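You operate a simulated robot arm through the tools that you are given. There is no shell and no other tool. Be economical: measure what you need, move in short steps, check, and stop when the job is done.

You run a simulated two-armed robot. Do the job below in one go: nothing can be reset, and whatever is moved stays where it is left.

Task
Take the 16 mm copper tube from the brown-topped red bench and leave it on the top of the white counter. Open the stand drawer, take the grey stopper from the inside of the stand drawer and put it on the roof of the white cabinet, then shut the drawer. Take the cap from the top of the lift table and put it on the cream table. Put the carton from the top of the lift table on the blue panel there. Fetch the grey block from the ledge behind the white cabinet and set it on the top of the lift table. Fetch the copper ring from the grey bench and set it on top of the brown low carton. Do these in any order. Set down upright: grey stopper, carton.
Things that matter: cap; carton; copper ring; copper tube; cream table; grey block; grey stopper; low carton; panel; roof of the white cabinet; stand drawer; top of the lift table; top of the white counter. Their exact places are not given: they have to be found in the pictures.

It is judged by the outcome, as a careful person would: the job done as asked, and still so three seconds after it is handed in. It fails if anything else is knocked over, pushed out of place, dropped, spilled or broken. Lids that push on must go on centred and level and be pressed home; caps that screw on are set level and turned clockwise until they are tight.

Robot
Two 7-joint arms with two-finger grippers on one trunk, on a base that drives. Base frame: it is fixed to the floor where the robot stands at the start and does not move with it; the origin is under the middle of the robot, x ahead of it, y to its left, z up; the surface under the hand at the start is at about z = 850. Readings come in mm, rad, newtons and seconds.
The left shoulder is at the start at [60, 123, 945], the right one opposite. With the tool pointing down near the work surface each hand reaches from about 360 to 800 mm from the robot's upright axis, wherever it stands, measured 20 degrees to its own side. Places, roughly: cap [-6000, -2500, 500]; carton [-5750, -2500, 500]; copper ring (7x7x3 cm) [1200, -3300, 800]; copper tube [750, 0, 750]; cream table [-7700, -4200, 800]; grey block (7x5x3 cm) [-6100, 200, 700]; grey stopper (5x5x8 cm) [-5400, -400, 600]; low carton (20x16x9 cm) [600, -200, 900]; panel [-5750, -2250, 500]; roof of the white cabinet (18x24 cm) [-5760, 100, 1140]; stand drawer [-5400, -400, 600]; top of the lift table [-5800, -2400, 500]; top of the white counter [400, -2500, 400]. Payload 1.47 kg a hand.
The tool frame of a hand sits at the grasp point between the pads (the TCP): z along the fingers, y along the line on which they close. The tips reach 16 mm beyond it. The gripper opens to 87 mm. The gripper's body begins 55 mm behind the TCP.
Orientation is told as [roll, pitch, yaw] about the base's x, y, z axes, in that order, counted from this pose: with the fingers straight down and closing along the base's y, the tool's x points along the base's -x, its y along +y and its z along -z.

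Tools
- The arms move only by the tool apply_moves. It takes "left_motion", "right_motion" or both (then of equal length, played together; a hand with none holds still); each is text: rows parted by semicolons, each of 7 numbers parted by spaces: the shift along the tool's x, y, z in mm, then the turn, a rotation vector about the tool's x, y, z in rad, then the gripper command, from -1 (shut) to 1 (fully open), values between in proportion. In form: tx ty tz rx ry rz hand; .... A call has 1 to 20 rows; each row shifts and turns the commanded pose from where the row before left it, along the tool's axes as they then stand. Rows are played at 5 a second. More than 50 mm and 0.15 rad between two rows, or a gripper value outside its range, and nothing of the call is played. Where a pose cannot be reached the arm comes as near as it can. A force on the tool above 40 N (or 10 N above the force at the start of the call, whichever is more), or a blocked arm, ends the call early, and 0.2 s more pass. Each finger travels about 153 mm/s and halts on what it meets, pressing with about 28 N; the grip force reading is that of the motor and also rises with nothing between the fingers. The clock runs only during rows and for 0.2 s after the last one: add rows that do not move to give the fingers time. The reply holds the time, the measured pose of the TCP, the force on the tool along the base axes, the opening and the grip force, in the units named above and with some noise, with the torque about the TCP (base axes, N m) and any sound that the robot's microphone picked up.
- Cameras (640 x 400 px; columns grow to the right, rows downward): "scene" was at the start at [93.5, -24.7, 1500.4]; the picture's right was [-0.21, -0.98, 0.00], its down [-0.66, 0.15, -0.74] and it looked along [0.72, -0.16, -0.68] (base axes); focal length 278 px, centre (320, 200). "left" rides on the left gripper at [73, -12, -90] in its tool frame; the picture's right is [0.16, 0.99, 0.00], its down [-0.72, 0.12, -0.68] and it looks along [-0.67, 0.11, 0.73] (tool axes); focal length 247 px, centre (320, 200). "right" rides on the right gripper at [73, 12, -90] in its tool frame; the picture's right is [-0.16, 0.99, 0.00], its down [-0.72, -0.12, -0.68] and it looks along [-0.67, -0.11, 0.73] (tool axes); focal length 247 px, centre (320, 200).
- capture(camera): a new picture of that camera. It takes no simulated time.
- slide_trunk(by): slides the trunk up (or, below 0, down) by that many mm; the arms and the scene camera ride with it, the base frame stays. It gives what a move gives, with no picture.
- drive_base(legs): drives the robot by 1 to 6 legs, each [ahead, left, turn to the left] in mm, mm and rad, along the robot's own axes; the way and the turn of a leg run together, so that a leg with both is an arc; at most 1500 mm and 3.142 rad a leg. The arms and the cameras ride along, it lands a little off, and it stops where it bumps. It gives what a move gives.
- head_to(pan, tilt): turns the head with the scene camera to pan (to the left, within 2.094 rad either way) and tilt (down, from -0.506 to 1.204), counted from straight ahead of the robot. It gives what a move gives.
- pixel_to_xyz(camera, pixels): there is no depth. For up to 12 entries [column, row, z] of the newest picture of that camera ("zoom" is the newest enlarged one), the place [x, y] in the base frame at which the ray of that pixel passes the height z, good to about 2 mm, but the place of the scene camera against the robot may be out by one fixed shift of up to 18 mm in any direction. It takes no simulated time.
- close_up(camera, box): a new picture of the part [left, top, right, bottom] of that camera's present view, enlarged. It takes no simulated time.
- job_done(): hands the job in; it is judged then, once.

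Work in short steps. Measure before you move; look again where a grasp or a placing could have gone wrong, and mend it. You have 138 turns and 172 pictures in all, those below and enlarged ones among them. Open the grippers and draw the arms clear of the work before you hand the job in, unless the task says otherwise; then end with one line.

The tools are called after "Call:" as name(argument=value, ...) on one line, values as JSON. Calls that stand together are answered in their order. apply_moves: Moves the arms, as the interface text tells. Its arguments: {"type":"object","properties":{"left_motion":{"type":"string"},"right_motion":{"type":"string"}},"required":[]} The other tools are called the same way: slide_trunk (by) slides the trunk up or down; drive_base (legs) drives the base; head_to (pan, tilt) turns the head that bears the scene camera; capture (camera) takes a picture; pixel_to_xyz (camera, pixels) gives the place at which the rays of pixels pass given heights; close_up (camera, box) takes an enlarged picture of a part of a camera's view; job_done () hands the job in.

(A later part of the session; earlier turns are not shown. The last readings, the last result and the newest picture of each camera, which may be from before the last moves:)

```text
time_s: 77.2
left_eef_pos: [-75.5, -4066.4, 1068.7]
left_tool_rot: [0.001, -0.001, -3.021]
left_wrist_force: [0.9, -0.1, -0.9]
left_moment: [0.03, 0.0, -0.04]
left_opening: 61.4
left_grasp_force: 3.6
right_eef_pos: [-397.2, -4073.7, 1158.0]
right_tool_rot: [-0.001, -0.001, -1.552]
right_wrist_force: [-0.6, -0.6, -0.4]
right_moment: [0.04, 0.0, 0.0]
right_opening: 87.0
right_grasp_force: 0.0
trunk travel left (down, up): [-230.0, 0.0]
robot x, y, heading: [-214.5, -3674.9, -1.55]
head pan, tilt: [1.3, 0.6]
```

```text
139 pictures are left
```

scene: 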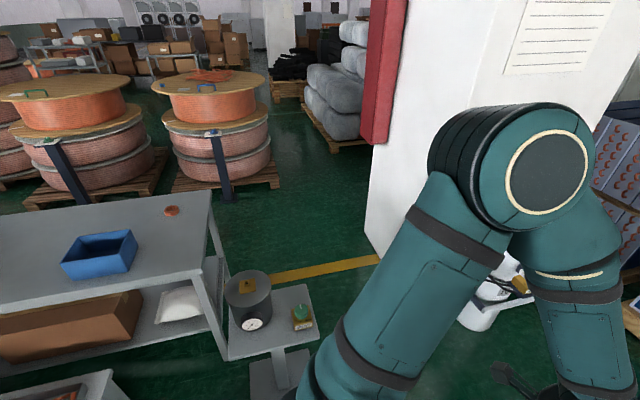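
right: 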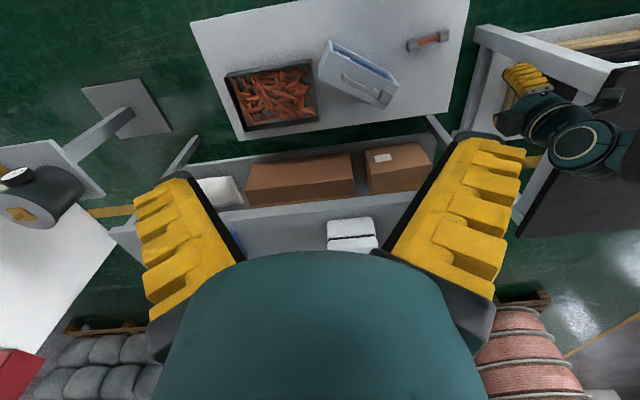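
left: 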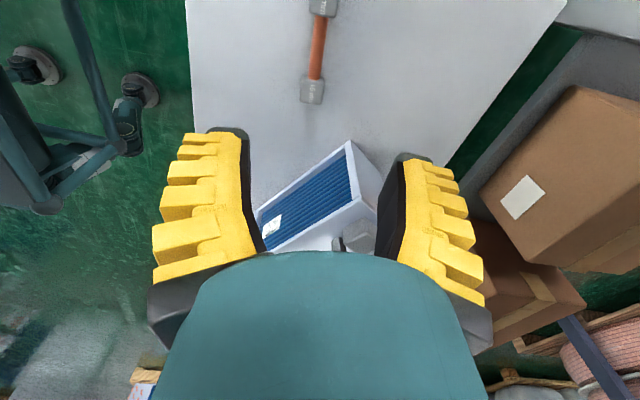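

Call:
pixel_to_xyz(camera="scene", pixels=[[171, 211, 820], [212, 192, 810], [202, 275, 810], [378, 252, 0], [280, 188, 0], [255, 395, 0], [310, 390, 0], [172, 190, 0], [313, 343, 780], [370, 150, 1000], [228, 203, 0]])

Call:
close_up(camera="scene", box=[120, 180, 320, 300])

```text
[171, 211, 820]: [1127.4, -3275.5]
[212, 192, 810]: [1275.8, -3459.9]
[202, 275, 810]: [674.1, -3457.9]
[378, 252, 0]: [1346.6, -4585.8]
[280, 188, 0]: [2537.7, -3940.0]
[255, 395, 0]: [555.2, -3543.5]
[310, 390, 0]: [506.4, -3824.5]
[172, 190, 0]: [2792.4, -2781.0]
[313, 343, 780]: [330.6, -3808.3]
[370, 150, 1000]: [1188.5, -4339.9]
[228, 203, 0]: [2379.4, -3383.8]
```

```text
3.20 times, centred on (220, 240) of scene
```

zoom: 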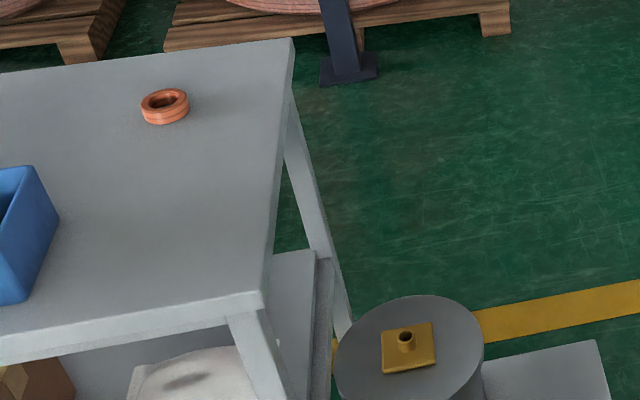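

The ring is at about (1127,-3275,820) and can be reached from the south end. I measure the white cylinder by the pillar to see how wide the passage is.

Call:
pixel_to_xyz(camera="scene", pixels=[[478, 330, 0], [462, 322, 0], [497, 262, 300], [525, 310, 300]])

Call:
head_to(pan=0.5, tilt=0.7)

Call:
capture(camera="scene")

```text
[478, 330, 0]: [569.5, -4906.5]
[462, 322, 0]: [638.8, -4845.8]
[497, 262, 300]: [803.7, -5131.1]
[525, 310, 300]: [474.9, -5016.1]
```

```text
time_s: 78.3
left_eef_pos: [-76.8, -4067.2, 1070.4]
left_tool_rot: [0.003, -0.001, -3.023]
left_wrist_force: [0.3, 0.2, -0.1]
left_moment: [-0.02, 0.01, -0.04]
left_opening: 61.1
left_grasp_force: 3.6
right_eef_pos: [-397.9, -4073.0, 1158.4]
right_tool_rot: [0.0, 0.0, -1.552]
right_wrist_force: [-0.8, 0.2, -0.8]
right_moment: [0.02, 0.01, -0.03]
right_opening: 87.0
right_grasp_force: 0.1
trunk travel left (down, up): [-230.0, 0.0]
robot x, y, heading: [-214.9, -3676.3, -1.544]
head pan, tilt: [0.499, 0.7]
```

```text
137 pictures are left
```

scene: 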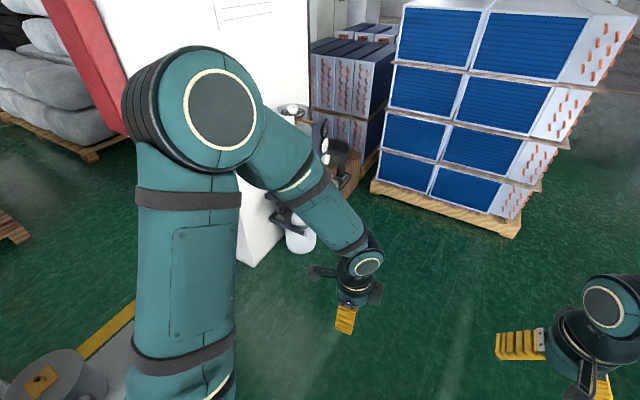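

Call:
pixel_to_xyz(camera="scene", pixels=[[246, 266, 0], [137, 130, 500], [300, 250, 0], [237, 255, 0]])

Call:
close_up(camera="scene", box=[100, 60, 340, 290])

```text
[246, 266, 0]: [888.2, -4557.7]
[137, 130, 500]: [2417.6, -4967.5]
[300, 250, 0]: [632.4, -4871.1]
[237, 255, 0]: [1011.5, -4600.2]
```

```text
1.74 times, centred on (220, 175) of scene
```

zoom: 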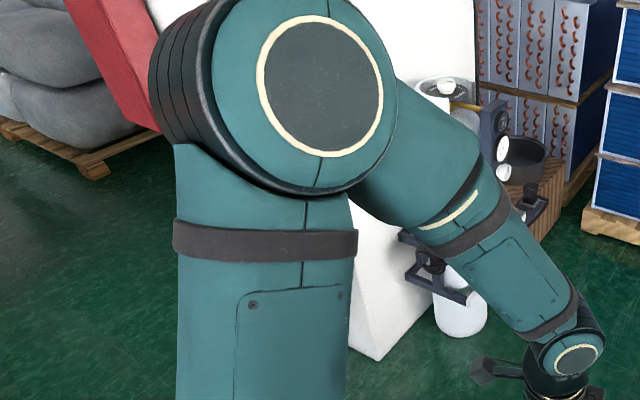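

The passage between the stand (y≥-3825) and pillar (y≤-4560) is wide enough at y≈-4170. I drive through and end at about (1250,-3930), then turn to face north toward the bench end.

Call:
drive_base(legs=[[490, 0, 0], [0, 0, 1.55], [800, 0, 0], [0, 0, 0.0]])

```text
time_s: 89.1
left_eef_pos: [986.2, -4042.3, 1070.4]
left_tool_rot: [0.001, 0.0, -1.48]
left_wrist_force: [0.0, -0.4, -0.2]
left_moment: [-0.02, -0.02, 0.0]
left_opening: 61.7
left_grasp_force: 3.4
right_eef_pos: [984.8, -4364.4, 1158.3]
right_tool_rot: [0.0, 0.0, -0.011]
right_wrist_force: [-0.6, 0.8, 0.9]
right_moment: [0.01, -0.02, -0.01]
right_opening: 86.7
right_grasp_force: 0.1
trunk travel left (down, up): [-230.0, 0.0]
robot x, y, heading: [591.5, -4171.2, -0.011]
head pan, tilt: [0.499, 0.7]
```

Passed cleanly to (591,-4171). I go diagonally to about (1250,-3930) and turn to face north.

Call:
drive_base(legs=[[655, 245, 0], [0, 0, 1.571]])

Call:
head_to(pan=0.1, tilt=0.75)

Call:
capture(camera="scene")

Call:
capture(camera="left")

```text
time_s: 96.8
left_eef_pos: [1121.4, -3538.5, 1071.0]
left_tool_rot: [0.0, 0.0, 0.104]
left_wrist_force: [0.2, 0.5, -0.5]
left_moment: [0.03, 0.05, -0.02]
left_opening: 61.6
left_grasp_force: 3.2
right_eef_pos: [1442.1, -3537.6, 1157.6]
right_tool_rot: [-0.002, -0.001, 1.572]
right_wrist_force: [0.5, -0.2, -0.6]
right_moment: [0.01, 0.03, 0.01]
right_opening: 87.1
right_grasp_force: 0.1
trunk travel left (down, up): [-230.0, 0.0]
robot x, y, heading: [1250.2, -3931.6, 1.571]
head pan, tilt: [0.499, 0.7]
```

```text
time_s: 97.7
left_eef_pos: [1121.4, -3537.7, 1070.0]
left_tool_rot: [0.002, -0.001, 0.103]
left_wrist_force: [0.0, 0.3, 0.5]
left_moment: [-0.02, -0.03, -0.04]
left_opening: 61.2
left_grasp_force: 3.5
right_eef_pos: [1443.5, -3537.7, 1157.6]
right_tool_rot: [0.0, -0.001, 1.574]
right_wrist_force: [0.7, -0.1, -0.4]
right_moment: [0.02, 0.0, -0.02]
right_opening: 87.1
right_grasp_force: 0.1
trunk travel left (down, up): [-230.0, 0.0]
robot x, y, heading: [1250.8, -3931.9, 1.573]
head pan, tilt: [0.099, 0.75]
```

```text
135 pictures are left
```

scene: 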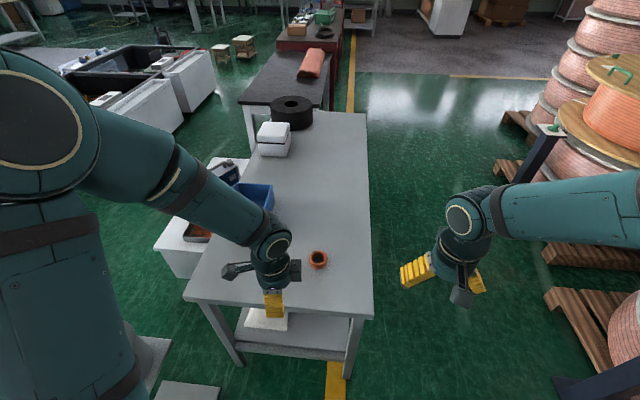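

```text
134 pictures are left
```

left: 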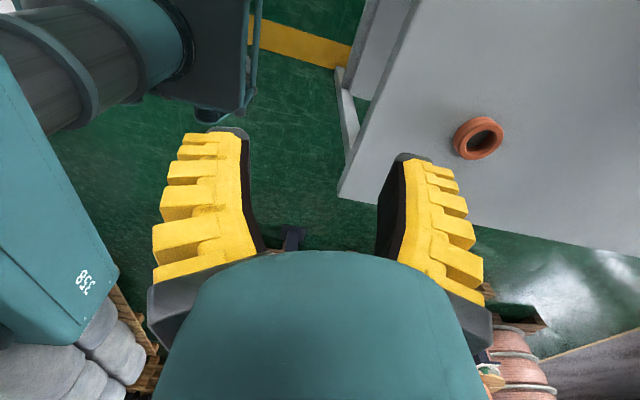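

The ring is at (478,138) in the left view and (317,259) in the scene view. I triangulate it.

Call:
pixel_to_xyz(camera="left", pixels=[[478, 138, 800], [478, 138, 820], [478, 138, 780], [478, 138, 760]])

Call:
pixel_to_xyz(camera="scene", pixels=[[317, 259, 800], [317, 259, 820], [317, 259, 780], [317, 259, 760]])

```text
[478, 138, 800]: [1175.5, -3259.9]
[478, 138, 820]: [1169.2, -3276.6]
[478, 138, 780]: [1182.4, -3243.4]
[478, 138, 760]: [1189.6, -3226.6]
```

```text
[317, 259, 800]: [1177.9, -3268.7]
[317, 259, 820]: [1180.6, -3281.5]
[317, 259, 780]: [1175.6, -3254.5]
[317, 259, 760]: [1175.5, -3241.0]
```

The ring is near (1174,-3265). I bring the left hand above it at z≈950 with the gripper open.

Call:
apply_moves(left_motion="-11.6 38 17 0 0 0 1; -11.6 38 17 0 0 0 1; -11.6 38 17 0 0 0 1; -11.6 38 17 0 0 0 1; -11.6 38 17 0 0 0 1; -11.6 38 17 0 0 0 1; -11.6 38 17 0 0 0 1; 0 0 0 0 0 0 1")

Call:
capture(camera="left")

```text
time_s: 99.5
left_eef_pos: [1175.2, -3266.7, 950.0]
left_tool_rot: [0.002, 0.0, 0.104]
left_wrist_force: [-0.1, -0.2, 0.6]
left_moment: [0.0, 0.02, 0.05]
left_opening: 87.0
left_grasp_force: 0.0
right_eef_pos: [1443.4, -3538.4, 1158.3]
right_tool_rot: [0.0, 0.001, 1.571]
right_wrist_force: [0.8, -0.1, -1.0]
right_moment: [0.02, 0.01, -0.02]
right_opening: 87.0
right_grasp_force: 0.1
trunk travel left (down, up): [-230.0, 0.0]
robot x, y, heading: [1254.1, -3933.1, 1.574]
head pan, tilt: [0.099, 0.75]
```

```text
133 pictures are left
```

left: 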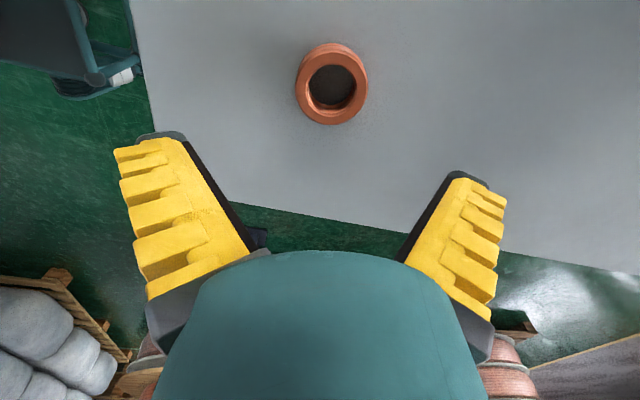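

I measure the ring at (332,82), its top rim, at trial heights from this new pose.

Call:
pixel_to_xyz(camera="left", pixels=[[332, 80, 820], [332, 80, 800], [332, 80, 780], [331, 43, 800], [331, 124, 770], [296, 85, 800], [368, 82, 800], [331, 43, 820], [296, 85, 820], [368, 82, 820]])

```text
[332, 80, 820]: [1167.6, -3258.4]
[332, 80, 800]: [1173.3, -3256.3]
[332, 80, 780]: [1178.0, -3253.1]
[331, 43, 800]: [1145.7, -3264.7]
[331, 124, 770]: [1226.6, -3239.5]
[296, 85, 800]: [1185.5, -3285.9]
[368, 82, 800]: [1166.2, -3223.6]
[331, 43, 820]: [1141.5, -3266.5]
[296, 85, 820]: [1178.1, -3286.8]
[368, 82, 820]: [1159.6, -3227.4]
```

The two views agree at z≈803 for the rim: ring centre (1173,-3257). I move 10 mm over, descend to z≈798 and close.

Call:
apply_moves(left_motion="1 10 30 0 0 0 1; 0 0 40 0 0 0 1; 0 0 40 0 0 0 1; 0 0 15 0 0 0 1; 0 0 10 0 0 0 1; 0 0 10 0 0 0 1; 0 0 7 0 0 0 1; 0 0 0 0 0 0 1")

Call:
capture(camera="left")

Call:
close_up(camera="scene", box=[240, 180, 400, 300])

```text
time_s: 101.3
left_eef_pos: [1173.4, -3255.3, 799.8]
left_tool_rot: [0.002, -0.001, 0.102]
left_wrist_force: [-0.3, 0.9, -0.3]
left_moment: [0.0, 0.0, -0.03]
left_opening: 86.8
left_grasp_force: 0.0
right_eef_pos: [1443.9, -3538.9, 1156.4]
right_tool_rot: [-0.001, 0.0, 1.572]
right_wrist_force: [-0.2, 0.0, 0.5]
right_moment: [-0.01, 0.01, 0.01]
right_opening: 86.9
right_grasp_force: 0.0
trunk travel left (down, up): [-230.0, 0.0]
robot x, y, heading: [1252.2, -3932.6, 1.573]
head pan, tilt: [0.099, 0.75]
```

```text
132 pictures are left
```

left: 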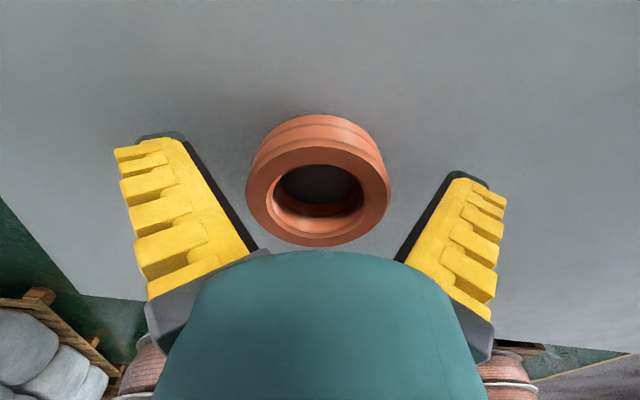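

```text
3.33 times, centred on (320, 240) of scene
```

zoom: 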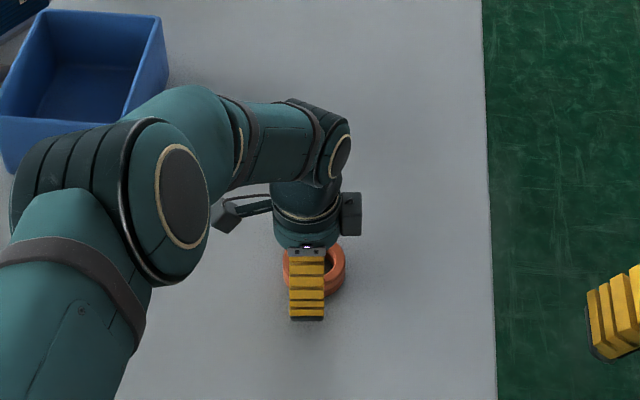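

The ring is centred between the fingers (317,190). I lower 5 mm more, close and lift.

Call:
apply_moves(left_motion="0 0 5 0 0 0 1; 0 0 0 0 0 0 -1; 0 0 0 0 0 0 -1; 0 0 0 0 0 0 -1; 0 0 -10 0 0 0 -1; 0 0 -40 0 0 0 -1; 0 0 -40 0 0 0 -1; 0 0 -40 0 0 0 -1; 0 0 0 0 0 0 -1")

Call:
capture(camera="left")

```text
time_s: 103.3
left_eef_pos: [1171.9, -3258.2, 923.0]
left_tool_rot: [0.0, 0.001, 0.102]
left_wrist_force: [-0.2, 0.7, -1.9]
left_moment: [0.04, 0.0, 0.01]
left_opening: 69.1
left_grasp_force: 27.5
right_eef_pos: [1444.3, -3535.6, 1157.5]
right_tool_rot: [0.0, 0.001, 1.573]
right_wrist_force: [-0.3, -0.5, 0.6]
right_moment: [-0.03, -0.02, -0.04]
right_opening: 86.8
right_grasp_force: 0.1
trunk travel left (down, up): [-230.0, 0.0]
robot x, y, heading: [1257.7, -3929.3, 1.57]
head pan, tilt: [0.099, 0.75]
```

```text
130 pictures are left
```

left: 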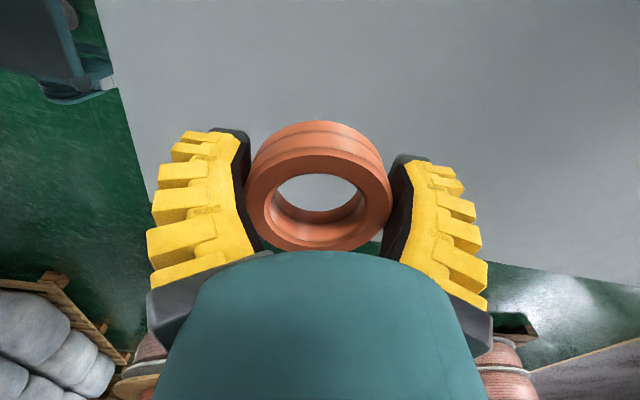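

The ring is held (opening 69 mm). I tuck the left hand and drive back the same way to the red bench, ending near (0,-400).

Call:
apply_moves(left_motion="11.6 -38 -25 0 0 0 -1; 11.6 -38 -25 0 0 0 -1; 11.6 -38 -25 0 0 0 -1; 11.6 -38 -25 0 0 0 -1; 11.6 -38 -25 0 0 0 -1; 11.6 -38 -25 0 0 0 -1; 11.6 -38 -25 0 0 0 -1; 0 0 0 0 0 0 -1")

Call:
drive_base(legs=[[0, 0, -1.571], [-655, -240, 0], [-800, 0, 0], [0, 1500, 0], [0, 1500, 0], [0, 770, 0]])

Call:
head_to(pan=0.1, tilt=0.75)

Call:
capture(camera="scene")

```text
time_s: 105.1
left_eef_pos: [1119.7, -3528.3, 1097.7]
left_tool_rot: [0.0, 0.0, 0.102]
left_wrist_force: [-1.7, 0.1, -1.7]
left_moment: [0.0, 0.0, 0.01]
left_opening: 69.3
left_grasp_force: 28.1
right_eef_pos: [1443.3, -3536.6, 1157.4]
right_tool_rot: [-0.001, 0.002, 1.572]
right_wrist_force: [0.0, 0.3, 0.4]
right_moment: [-0.02, 0.0, 0.03]
right_opening: 86.9
right_grasp_force: 0.1
trunk travel left (down, up): [-230.0, 0.0]
robot x, y, heading: [1256.4, -3933.3, 1.572]
head pan, tilt: [0.099, 0.75]
```

```text
time_s: 148.8
left_eef_pos: [67.2, -338.1, 1098.2]
left_tool_rot: [0.001, 0.0, -1.448]
left_wrist_force: [0.6, 0.5, -0.9]
left_moment: [0.01, -0.01, 0.01]
left_opening: 68.4
left_grasp_force: 28.3
right_eef_pos: [65.1, -661.9, 1157.5]
right_tool_rot: [0.0, -0.001, 0.024]
right_wrist_force: [-1.2, -0.1, 0.5]
right_moment: [0.0, -0.01, 0.01]
right_opening: 87.0
right_grasp_force: 0.1
trunk travel left (down, up): [-230.0, 0.0]
robot x, y, heading: [-332.1, -479.0, 0.019]
head pan, tilt: [0.099, 0.75]
```

```text
time_s: 149.4
left_eef_pos: [68.2, -339.1, 1098.6]
left_tool_rot: [0.001, 0.0, -1.447]
left_wrist_force: [0.3, -0.4, -1.8]
left_moment: [0.07, 0.01, -0.01]
left_opening: 68.1
left_grasp_force: 28.2
right_eef_pos: [66.6, -661.3, 1159.0]
right_tool_rot: [0.0, -0.002, 0.023]
right_wrist_force: [0.8, 0.0, 0.4]
right_moment: [-0.01, -0.01, 0.03]
right_opening: 87.2
right_grasp_force: 0.0
trunk travel left (down, up): [-230.0, 0.0]
robot x, y, heading: [-329.8, -479.4, 0.018]
head pan, tilt: [0.099, 0.75]
```

```text
129 pictures are left
```

scene: 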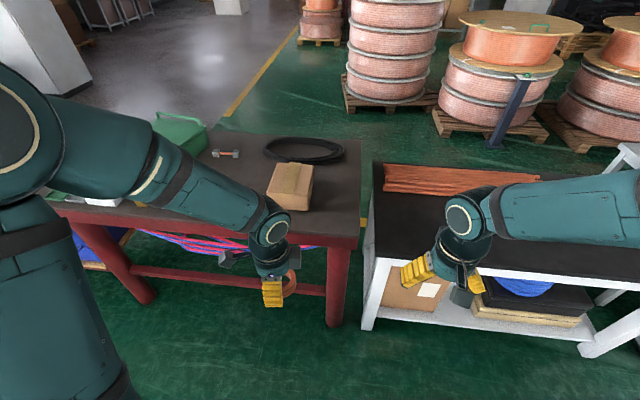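

The robot landed at (-330,-479) with the ring still held; the brown carton is at (290,187). I drive in to (0,-390) and look again.

Call:
drive_base(legs=[[320, 85, -0.018]])

Call:
capture(camera="scene")

Call:
capture(camera="left")

```text
time_s: 151.6
left_eef_pos: [380.4, -254.3, 1098.9]
left_tool_rot: [-0.002, -0.001, -1.458]
left_wrist_force: [0.5, 0.6, -0.9]
left_moment: [-0.02, -0.04, 0.03]
left_opening: 68.2
left_grasp_force: 28.2
right_eef_pos: [374.8, -577.3, 1158.1]
right_tool_rot: [0.0, -0.001, 0.009]
right_wrist_force: [-0.3, 1.0, -0.6]
right_moment: [0.01, 0.05, -0.02]
right_opening: 86.8
right_grasp_force: 0.0
trunk travel left (down, up): [-230.0, 0.0]
robot x, y, heading: [-21.9, -390.8, 0.014]
head pan, tilt: [0.099, 0.75]
```

```text
128 pictures are left
```

scene: 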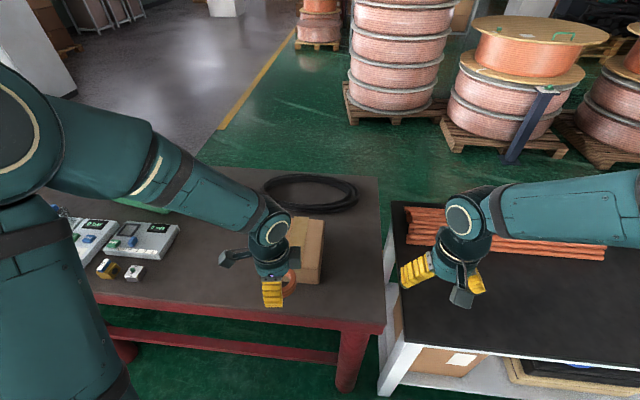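

```text
127 pictures are left
```

left: 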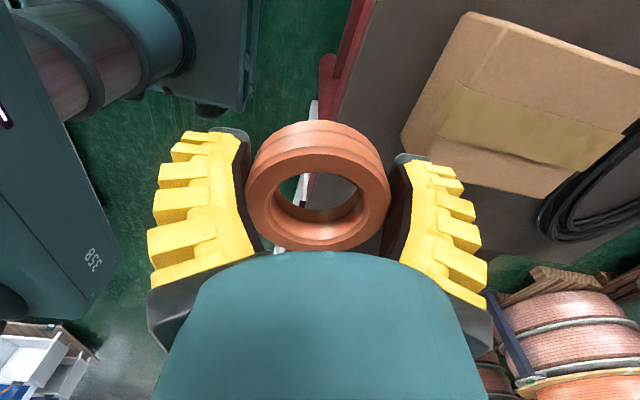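

The carton's top face is at right in the left view. I enlarge it to read the corners and compute its centre.

Call:
close_up(camera="left", box=[390, 0, 640, 210])

```text
1.90 times, centred on (515, 105) of left
```

zoom: 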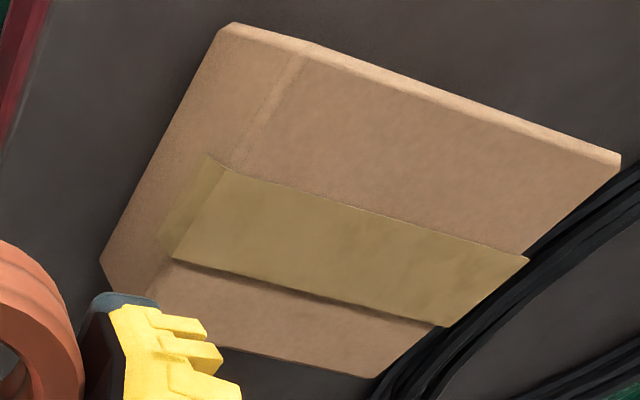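

Call:
pixel_to_xyz(camera="zoom", pixels=[[308, 52, 940], [618, 165, 940], [388, 377, 940], [155, 297, 940], [366, 222, 940], [366, 222, 920], [308, 52, 920], [618, 165, 920], [388, 377, 920]])

Call:
pixel_to_xyz(camera="scene", pixels=[[325, 220, 940], [320, 270, 940], [325, 220, 920], [320, 270, 920]])

```text
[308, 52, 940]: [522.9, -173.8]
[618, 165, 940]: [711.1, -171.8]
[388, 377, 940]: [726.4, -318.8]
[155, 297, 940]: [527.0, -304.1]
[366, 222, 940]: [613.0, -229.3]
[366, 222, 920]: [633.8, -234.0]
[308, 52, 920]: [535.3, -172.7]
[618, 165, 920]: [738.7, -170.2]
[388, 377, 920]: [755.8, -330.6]
```

```text
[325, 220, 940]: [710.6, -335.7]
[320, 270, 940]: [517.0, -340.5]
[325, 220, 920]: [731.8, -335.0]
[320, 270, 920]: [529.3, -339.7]
```

Size matching gives a carton top at z≈923, centre near (637,-250). I bring the ring above it at z≈1000 and check.

Call:
apply_moves(left_motion="-3.6 36.6 13.5 0 0 0 -1; -3.6 36.6 13.5 0 0 0 -1; -3.6 36.6 13.5 0 0 0 -1; -3.6 36.6 13.5 0 0 0 -1; -3.6 36.6 13.5 0 0 0 -1; -3.6 36.6 13.5 0 0 0 -1; -3.6 36.6 13.5 0 0 0 -1; 0 0 0 0 0 0 -1")

Call:
capture(camera="left")

Call:
close_up(camera="scene", box=[220, 140, 380, 300])

```text
time_s: 153.4
left_eef_pos: [637.2, -251.0, 1004.5]
left_tool_rot: [0.001, 0.0, -1.459]
left_wrist_force: [0.2, -0.4, -1.4]
left_moment: [0.03, 0.01, 0.01]
left_opening: 68.2
left_grasp_force: 28.3
right_eef_pos: [373.5, -577.3, 1157.7]
right_tool_rot: [-0.001, -0.001, 0.011]
right_wrist_force: [0.0, -0.4, 0.3]
right_moment: [0.0, 0.04, 0.0]
right_opening: 86.9
right_grasp_force: 0.0
trunk travel left (down, up): [-230.0, 0.0]
robot x, y, heading: [-21.6, -393.8, 0.011]
head pan, tilt: [0.099, 0.75]
```

```text
125 pictures are left
```

left: 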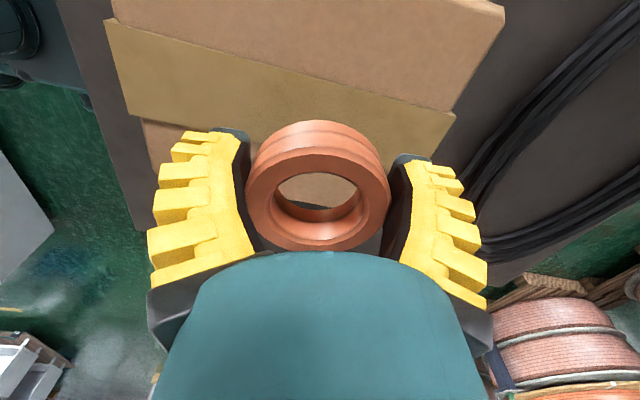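

```text
2.50 times, centred on (300, 220) of scene
```

zoom: 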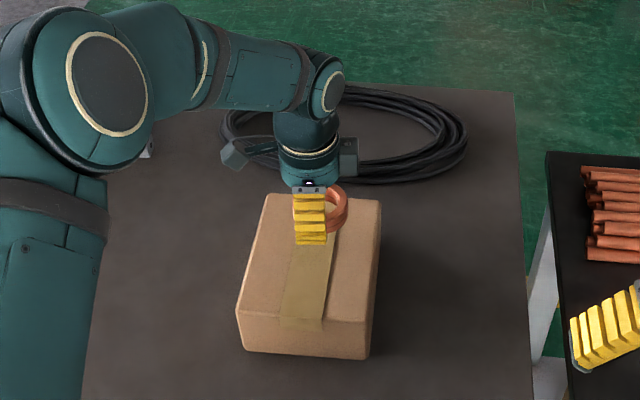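

I check the carton's edges from this pose: far corner (503,8), tape ends (440,130) and (118,65).

Call:
pixel_to_xyz(camera="left", pixels=[[503, 8, 925], [443, 130, 925], [118, 65, 925], [112, 0, 925], [503, 8, 905], [443, 130, 905], [118, 65, 905]])

```text
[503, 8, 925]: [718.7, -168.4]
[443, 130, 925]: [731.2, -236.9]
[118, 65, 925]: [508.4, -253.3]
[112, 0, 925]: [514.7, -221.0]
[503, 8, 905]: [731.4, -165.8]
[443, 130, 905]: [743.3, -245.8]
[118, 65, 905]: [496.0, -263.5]
```

The hand is within a centimetre of the carton's centre. I lower quickly 40 mm, then in 3 mm rows until contact.

Call:
apply_moves(left_motion="0 -5 20 0 0 0 -1; 0 0 14 0 0 0 -1; 0 0 3 0 0 0 -1; 0 0 3 0 0 0 -1; 0 0 3 0 0 0 -1; 0 0 3 0 0 0 -1; 0 0 3 0 0 0 -1; 0 0 3 0 0 0 -1; 0 0 3 0 0 0 -1; 0 0 3 0 0 0 -1")

Call:
close_up(camera="scene", box=[260, 180, 340, 240])

```text
time_s: 155.7
left_eef_pos: [635.2, -252.0, 952.1]
left_tool_rot: [0.01, -0.002, -1.458]
left_wrist_force: [-4.6, 0.9, 19.0]
left_moment: [-0.05, 0.9, 0.02]
left_opening: 69.2
left_grasp_force: 28.4
right_eef_pos: [373.3, -578.3, 1158.8]
right_tool_rot: [0.0, -0.002, 0.01]
right_wrist_force: [0.1, 0.0, -0.1]
right_moment: [0.01, 0.03, 0.01]
right_opening: 87.3
right_grasp_force: 0.0
trunk travel left (down, up): [-230.0, 0.0]
robot x, y, heading: [-20.9, -394.1, 0.014]
head pan, tilt: [0.099, 0.75]
stopped in row 10 (left hand): the force on the tool passed its limit at 42 N (the readings are from after the stop); the commanded pose is now the measured one
```

```text
6.67 times, centred on (300, 210) of scene
```

zoom: 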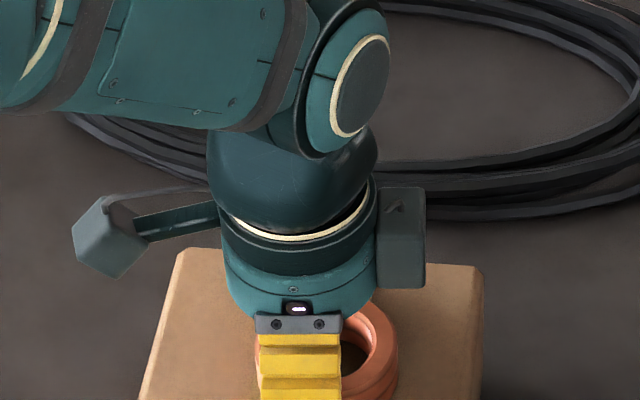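

The ring touches the carton. I relax 2 mm, open and lift clear.

Call:
apply_moves(left_motion="0 0 -2 0 0 0 -1; 0 0 0 0 0 0 0.8; 0 0 0 0 0 0 1; 0 0 0 0 0 0 1; 0 0 -20 0 0 0 1; 0 0 -40 0 0 0 1; 0 0 -40 0 0 0 1; 0 0 -40 0 0 0 1; 0 -40 0 0 0 0 1; 0 -40 0 0 0 0 1; 0 -40 0 0 0 0 1; 0 -40 0 0 0 0 1; 0 -40 0 0 0 0 1; 0 -40 0 0 0 0 1")

Call:
capture(camera="scene")

```text
time_s: 158.7
left_eef_pos: [393.9, -279.5, 1090.3]
left_tool_rot: [0.009, -0.001, -1.458]
left_wrist_force: [-0.2, -0.1, 0.4]
left_moment: [0.0, -0.02, 0.0]
left_opening: 87.1
left_grasp_force: 0.1
right_eef_pos: [373.4, -577.5, 1158.7]
right_tool_rot: [0.0, -0.001, 0.011]
right_wrist_force: [0.4, -0.5, -0.3]
right_moment: [0.0, 0.03, -0.01]
right_opening: 87.0
right_grasp_force: 0.2
trunk travel left (down, up): [-230.0, 0.0]
robot x, y, heading: [-21.9, -390.6, 0.012]
head pan, tilt: [0.099, 0.75]
```

```text
122 pictures are left
```

scene: 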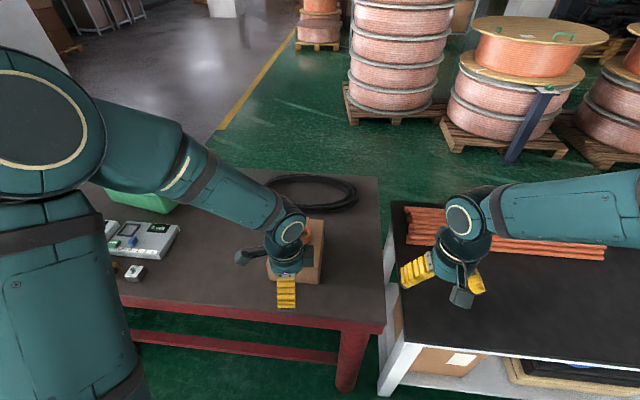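

The ring sits on the carton. I back off a little, turn to face west and look for the way.

Call:
drive_base(legs=[[-100, 200, 0], [0, 0, 3.141]])

Call:
head_to(pan=0.0, tilt=0.35)

Call:
capture(camera="scene")

Call:
head_to(pan=-0.9, tilt=0.35)

Call:
capture(camera="scene")

```text
time_s: 168.4
left_eef_pos: [-540.5, -294.3, 1089.2]
left_tool_rot: [0.007, -0.001, 1.663]
left_wrist_force: [0.4, 0.1, -0.2]
left_moment: [0.0, -0.05, -0.01]
left_opening: 87.2
left_grasp_force: 0.1
right_eef_pos: [-514.2, 3.2, 1158.1]
right_tool_rot: [0.001, 0.002, 3.131]
right_wrist_force: [0.1, 0.3, 0.3]
right_moment: [0.0, 0.0, 0.03]
right_opening: 86.8
right_grasp_force: 0.0
trunk travel left (down, up): [-230.0, 0.0]
robot x, y, heading: [-121.2, -192.7, 3.13]
head pan, tilt: [0.099, 0.75]
```

```text
time_s: 169.3
left_eef_pos: [-541.0, -293.9, 1088.3]
left_tool_rot: [0.009, -0.001, 1.663]
left_wrist_force: [0.2, 0.4, -0.8]
left_moment: [0.0, -0.02, 0.01]
left_opening: 87.1
left_grasp_force: 0.1
right_eef_pos: [-514.5, 3.8, 1157.0]
right_tool_rot: [0.0, 0.0, 3.128]
right_wrist_force: [-0.6, -0.1, 0.4]
right_moment: [-0.02, -0.01, -0.03]
right_opening: 87.0
right_grasp_force: 0.0
trunk travel left (down, up): [-230.0, 0.0]
robot x, y, heading: [-119.2, -186.3, 3.129]
head pan, tilt: [0.0, 0.351]
```

```text
121 pictures are left
```

scene: 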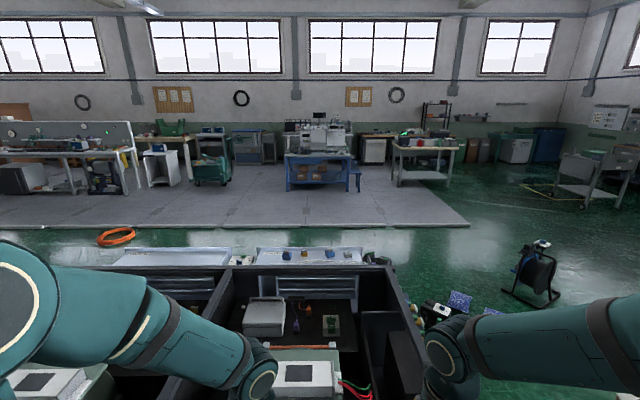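

```text
time_s: 170.5
left_eef_pos: [-541.5, -295.2, 1088.7]
left_tool_rot: [0.009, -0.001, 1.663]
left_wrist_force: [0.8, 0.5, 0.0]
left_moment: [0.01, 0.01, -0.01]
left_opening: 86.7
left_grasp_force: 0.1
right_eef_pos: [-513.8, 4.2, 1157.2]
right_tool_rot: [-0.002, -0.002, 3.132]
right_wrist_force: [0.8, -0.1, 0.7]
right_moment: [0.01, -0.03, -0.01]
right_opening: 87.2
right_grasp_force: 0.0
trunk travel left (down, up): [-230.0, 0.0]
robot x, y, heading: [-123.2, -192.1, 3.139]
head pan, tilt: [-0.901, 0.351]
```

```text
120 pictures are left
```

scene: 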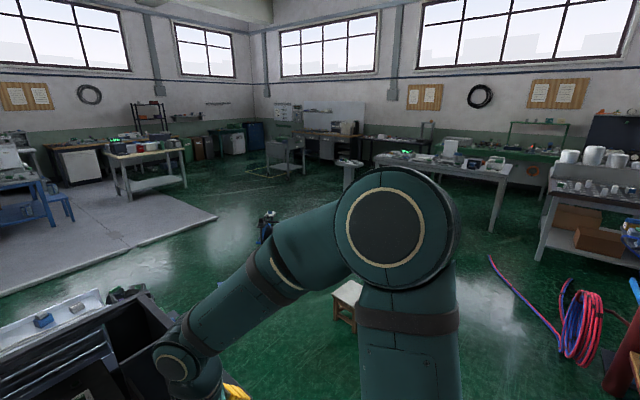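

The low black frame lies ahead; I need its north edge and the floor objects on the right. I take a lower view slightly to the right.

Call:
head_to(pan=-0.35, tilt=0.5)

Call:
capture(camera="scene")

```text
time_s: 171.5
left_eef_pos: [-539.1, -295.9, 1088.8]
left_tool_rot: [0.009, 0.001, 1.664]
left_wrist_force: [-0.2, 0.2, -0.2]
left_moment: [0.02, 0.01, -0.01]
left_opening: 86.9
left_grasp_force: 0.2
right_eef_pos: [-514.3, 3.5, 1157.5]
right_tool_rot: [-0.002, 0.001, 3.132]
right_wrist_force: [-0.2, 0.7, -0.3]
right_moment: [0.0, 0.04, -0.02]
right_opening: 87.0
right_grasp_force: 0.0
trunk travel left (down, up): [-230.0, 0.0]
robot x, y, heading: [-124.9, -195.7, 3.13]
head pan, tilt: [-0.351, 0.499]
```

```text
119 pictures are left
```

scene: 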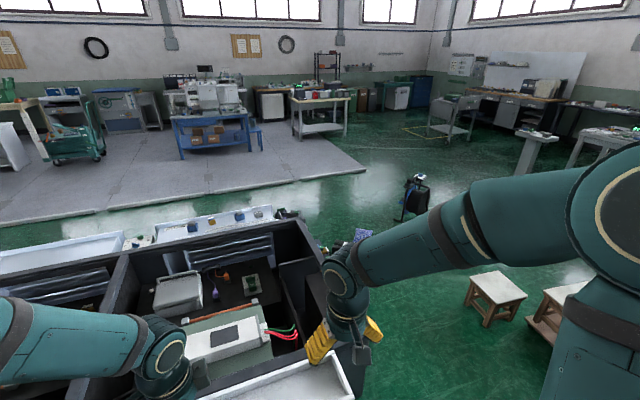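

Call:
pixel_to_xyz(camera="scene", pixels=[[365, 172, 0], [364, 243, 0], [403, 218, 0], [488, 327, 0], [462, 305, 0], [375, 270, 0], [365, 375, 0], [183, 160, 0], [263, 150, 0], [282, 210, 400], [345, 137, 0]])

Call:
close_up(camera="scene", box=[0, 50, 380, 250])

```text
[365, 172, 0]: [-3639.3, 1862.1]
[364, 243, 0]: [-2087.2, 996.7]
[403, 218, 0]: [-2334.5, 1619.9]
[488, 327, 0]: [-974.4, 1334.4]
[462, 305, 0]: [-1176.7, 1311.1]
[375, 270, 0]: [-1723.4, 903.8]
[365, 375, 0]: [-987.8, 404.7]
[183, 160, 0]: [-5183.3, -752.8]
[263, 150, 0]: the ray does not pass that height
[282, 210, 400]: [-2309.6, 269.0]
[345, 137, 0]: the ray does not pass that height
```

```text
1.68 times, centred on (190, 150) of scene
```

zoom: 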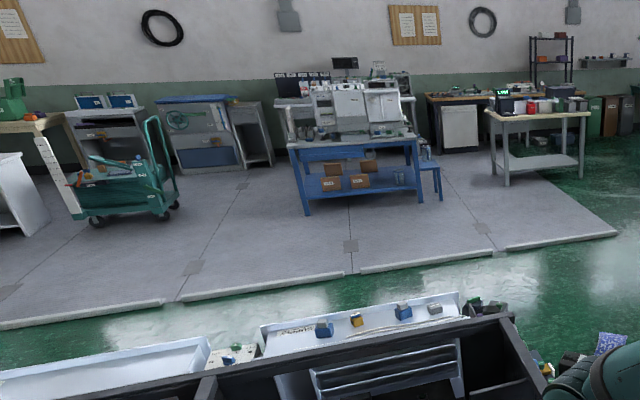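

The north side is cluttered (reel, mats, stools), while the aisle to the south looked open. I strafe to the south end of the frame and look west from there.

Call:
drive_base(legs=[[80, 1200, 0], [0, 1350, 0]])

Call:
head_to(pan=0.0, tilt=0.35)

Call:
capture(camera="scene")

```text
time_s: 193.9
left_eef_pos: [-653.7, -2852.8, 1088.9]
left_tool_rot: [0.008, -0.001, 1.659]
left_wrist_force: [0.9, 0.1, 0.0]
left_moment: [0.0, 0.0, 0.0]
left_opening: 86.9
left_grasp_force: 0.1
right_eef_pos: [-626.4, -2554.1, 1158.5]
right_tool_rot: [0.0, -0.001, 3.128]
right_wrist_force: [0.3, -0.1, 0.2]
right_moment: [0.04, 0.0, 0.0]
right_opening: 86.9
right_grasp_force: 0.0
trunk travel left (down, up): [-230.0, 0.0]
robot x, y, heading: [-232.9, -2749.0, 3.126]
head pan, tilt: [-0.351, 0.499]
```

```text
time_s: 194.8
left_eef_pos: [-652.8, -2852.8, 1089.0]
left_tool_rot: [0.008, 0.0, 1.659]
left_wrist_force: [-1.0, -0.2, 0.6]
left_moment: [-0.01, -0.03, -0.01]
left_opening: 87.0
left_grasp_force: 0.0
right_eef_pos: [-625.7, -2554.2, 1158.7]
right_tool_rot: [-0.002, 0.002, 3.127]
right_wrist_force: [-0.5, -1.0, 0.3]
right_moment: [0.04, -0.01, 0.03]
right_opening: 87.1
right_grasp_force: 0.0
trunk travel left (down, up): [-230.0, 0.0]
robot x, y, heading: [-235.8, -2750.6, 3.131]
head pan, tilt: [0.0, 0.351]
```

```text
117 pictures are left
```

scene: 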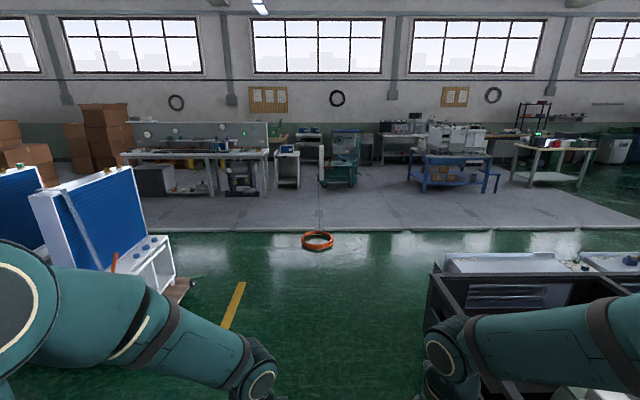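

The corridor west is open between the panel cart (left) and the frame (right), with an orange hose at (317,240). I measure these and the furniture ahead.

Call:
pixel_to_xyz(camera="scene", pixels=[[317, 248, 0], [335, 243, 0], [302, 243, 0], [190, 293, 0], [432, 330, 0], [432, 275, 400], [338, 188, 0], [412, 190, 0], [480, 192, 0], [265, 198, 0], [290, 188, 0], [320, 230, 0]])

Call:
close_up(camera="scene", box=[100, 90, 600, 270])

```text
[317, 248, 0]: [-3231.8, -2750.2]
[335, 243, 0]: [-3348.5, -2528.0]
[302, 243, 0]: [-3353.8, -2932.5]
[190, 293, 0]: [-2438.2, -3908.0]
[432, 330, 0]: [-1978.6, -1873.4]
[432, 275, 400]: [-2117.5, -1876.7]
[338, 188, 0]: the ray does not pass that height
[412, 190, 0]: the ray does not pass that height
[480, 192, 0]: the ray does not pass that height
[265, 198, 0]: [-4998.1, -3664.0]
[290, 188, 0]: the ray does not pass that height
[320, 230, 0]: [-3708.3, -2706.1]
```

```text
1.28 times, centred on (350, 180) of scene
```

zoom: 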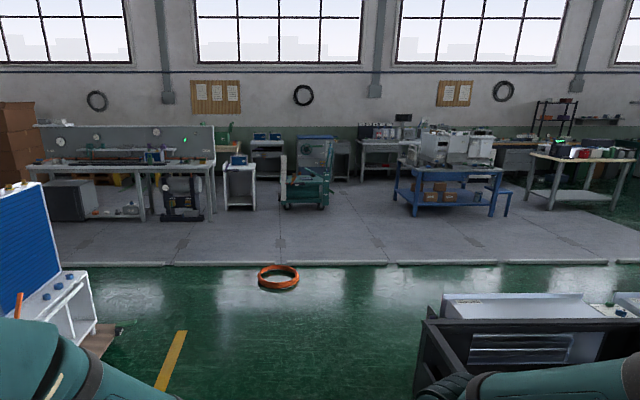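

The teal lift table is straight ahead near y≈-2400. I go left of the hose along y≈-3300, then angle back toward (-4600,-2450).

Call:
drive_base(legs=[[1450, 540, 0], [1500, 0, 0], [900, 0, 0]])

Call:
head_to(pan=-0.3, tilt=0.4)

Call:
capture(camera="scene")

```text
refused: leg 1 is longer than a leg can be; nothing moved
```

```text
time_s: 195.6
left_eef_pos: [-654.3, -2852.6, 1088.9]
left_tool_rot: [0.008, 0.0, 1.658]
left_wrist_force: [0.4, 0.6, 0.4]
left_moment: [-0.01, 0.01, 0.01]
left_opening: 87.0
left_grasp_force: 0.0
right_eef_pos: [-625.5, -2555.3, 1158.5]
right_tool_rot: [0.001, 0.001, 3.128]
right_wrist_force: [1.0, -0.3, 0.5]
right_moment: [-0.05, 0.03, 0.01]
right_opening: 87.1
right_grasp_force: 0.0
trunk travel left (down, up): [-230.0, 0.0]
robot x, y, heading: [-233.7, -2748.2, 3.128]
head pan, tilt: [-0.3, 0.4]
```

```text
115 pictures are left
```

scene: 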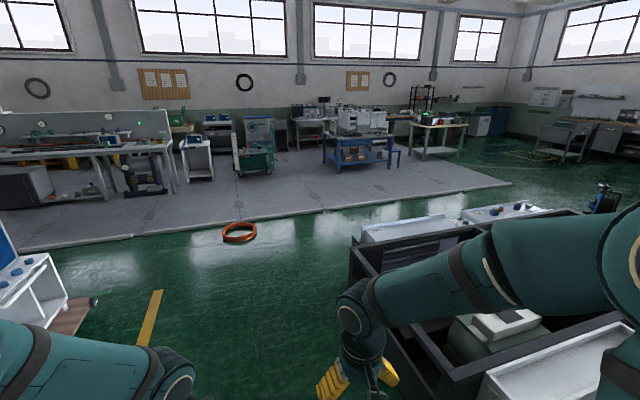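

The first leg was too long, so nothing moved. I split it into shorter legs.

Call:
drive_base(legs=[[1300, 500, 0], [1500, 40, 0], [1100, 0, 0]])

Call:
capture(camera="scene")

```text
refused: leg 2 is longer than a leg can be; nothing moved
```

```text
114 pictures are left
```

scene: 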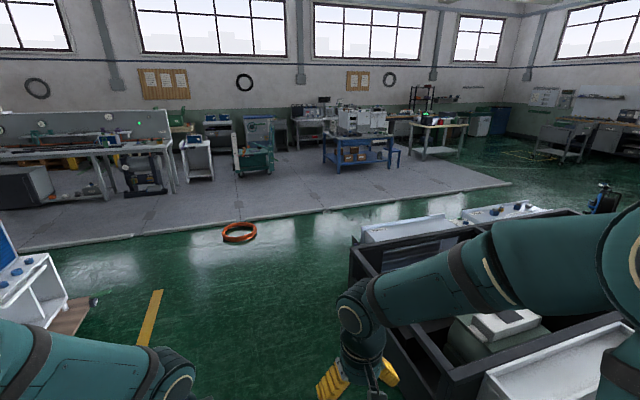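

Leg 2 was fractionally too long; I shorten it.

Call:
drive_base(legs=[[1300, 520, 0], [1490, 0, 0], [1100, 0, 0]])

Call:
capture(camera="scene")

```text
time_s: 214.5
left_eef_pos: [-4477.3, -3401.8, 1089.4]
left_tool_rot: [0.008, 0.002, 1.699]
left_wrist_force: [-0.3, -0.4, -1.0]
left_moment: [-0.01, 0.02, -0.01]
left_opening: 87.0
left_grasp_force: 0.0
right_eef_pos: [-4461.0, -3103.4, 1158.2]
right_tool_rot: [-0.001, -0.001, -3.117]
right_wrist_force: [0.6, -1.0, -0.3]
right_moment: [-0.01, -0.01, -0.02]
right_opening: 87.0
right_grasp_force: 0.0
trunk travel left (down, up): [-230.0, 0.0]
robot x, y, heading: [-4064.8, -3283.7, -3.12]
head pan, tilt: [-0.3, 0.4]
```

```text
113 pictures are left
```

scene: 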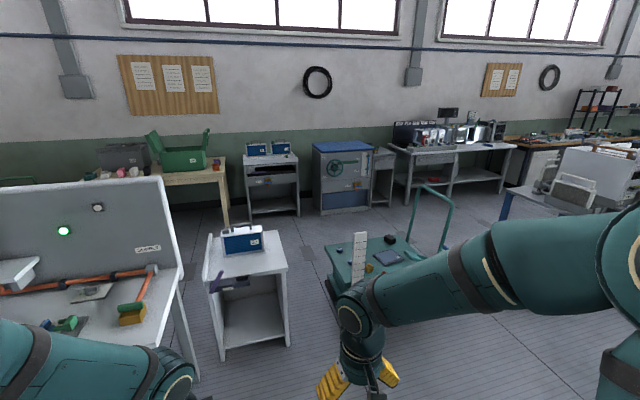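

The lift table with its cap, panel and white carton is at about (385,260). I move in front of it and look down.

Call:
drive_base(legs=[[700, -850, -0.02]])

Call:
head_to(pan=0, tilt=0.6)

Call:
capture(camera="scene")

```text
time_s: 222.3
left_eef_pos: [-5193.0, -2551.0, 1089.2]
left_tool_rot: [0.008, 0.0, 1.674]
left_wrist_force: [0.2, 0.4, 0.3]
left_moment: [0.05, 0.0, 0.02]
left_opening: 87.2
left_grasp_force: 0.0
right_eef_pos: [-5168.7, -2251.1, 1158.5]
right_tool_rot: [0.0, -0.001, -3.142]
right_wrist_force: [0.1, -0.4, 0.1]
right_moment: [0.01, 0.0, 0.0]
right_opening: 87.1
right_grasp_force: 0.2
trunk travel left (down, up): [-230.0, 0.0]
robot x, y, heading: [-4776.9, -2444.9, -3.144]
head pan, tilt: [-0.3, 0.4]
```

```text
time_s: 223.2
left_eef_pos: [-5192.2, -2551.4, 1088.7]
left_tool_rot: [0.01, -0.001, 1.672]
left_wrist_force: [0.4, -0.2, -0.2]
left_moment: [0.0, 0.02, 0.02]
left_opening: 87.1
left_grasp_force: 0.1
right_eef_pos: [-5168.4, -2252.5, 1158.9]
right_tool_rot: [0.0, 0.0, -3.139]
right_wrist_force: [0.0, 0.5, -0.5]
right_moment: [-0.04, -0.02, 0.0]
right_opening: 86.7
right_grasp_force: 0.0
trunk travel left (down, up): [-230.0, 0.0]
robot x, y, heading: [-4775.9, -2439.5, -3.144]
head pan, tilt: [0.0, 0.6]
```

```text
112 pictures are left
```

scene: 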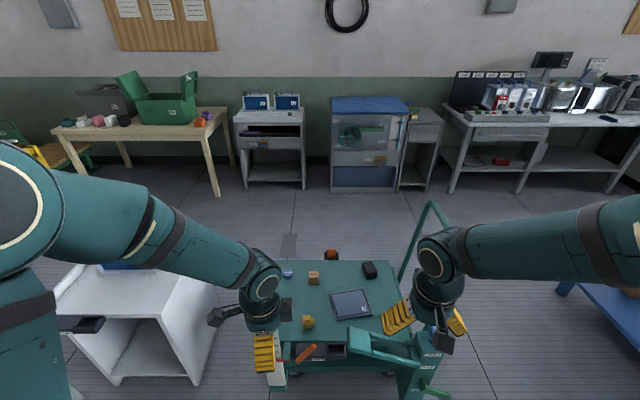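

Call:
close_up(camera="scene", box=[240, 220, 460, 400])

Call:
capture(camera="right")

Call:
capture(camera="left")

Call:
close_up(camera="scene", box=[30, 60, 330, 220])

```text
2.22 times, centred on (350, 310) of scene
```

zoom: 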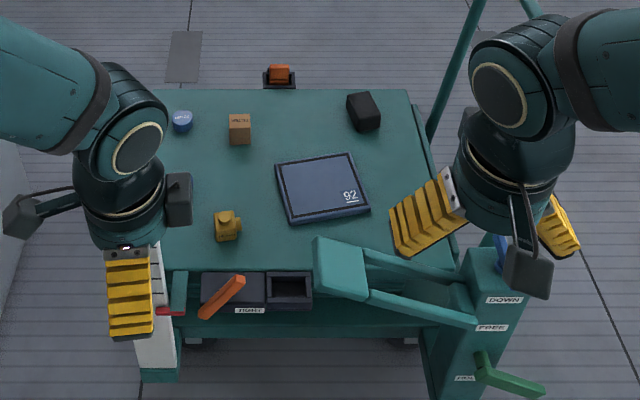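

```text
110 pictures are left
```

right: 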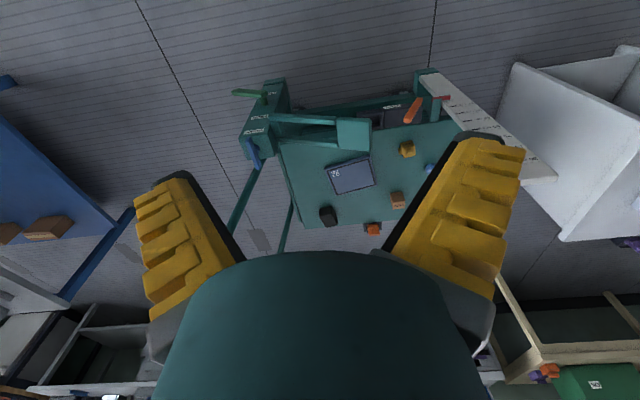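

```text
109 pictures are left
```

left: 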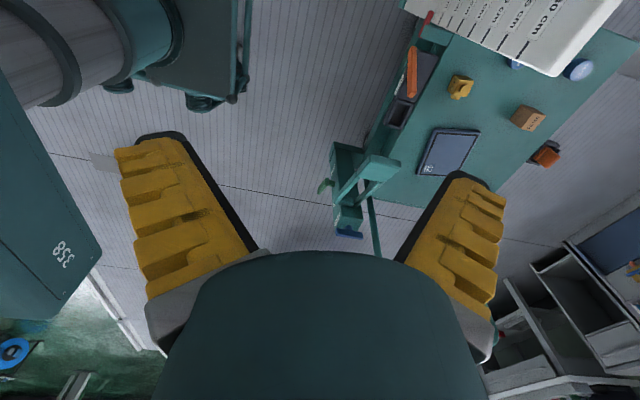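

```text
2.13 times, centred on (180, 140) of scene
```

zoom: 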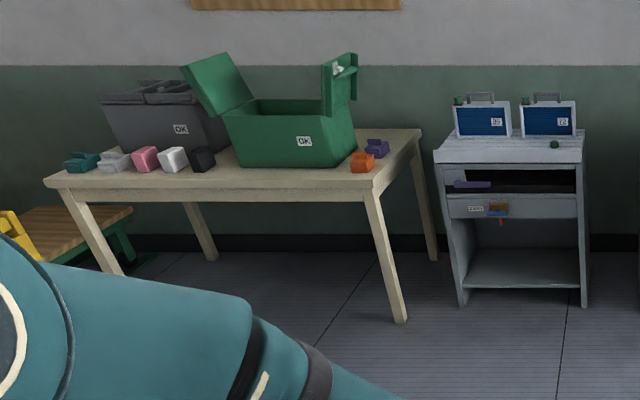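

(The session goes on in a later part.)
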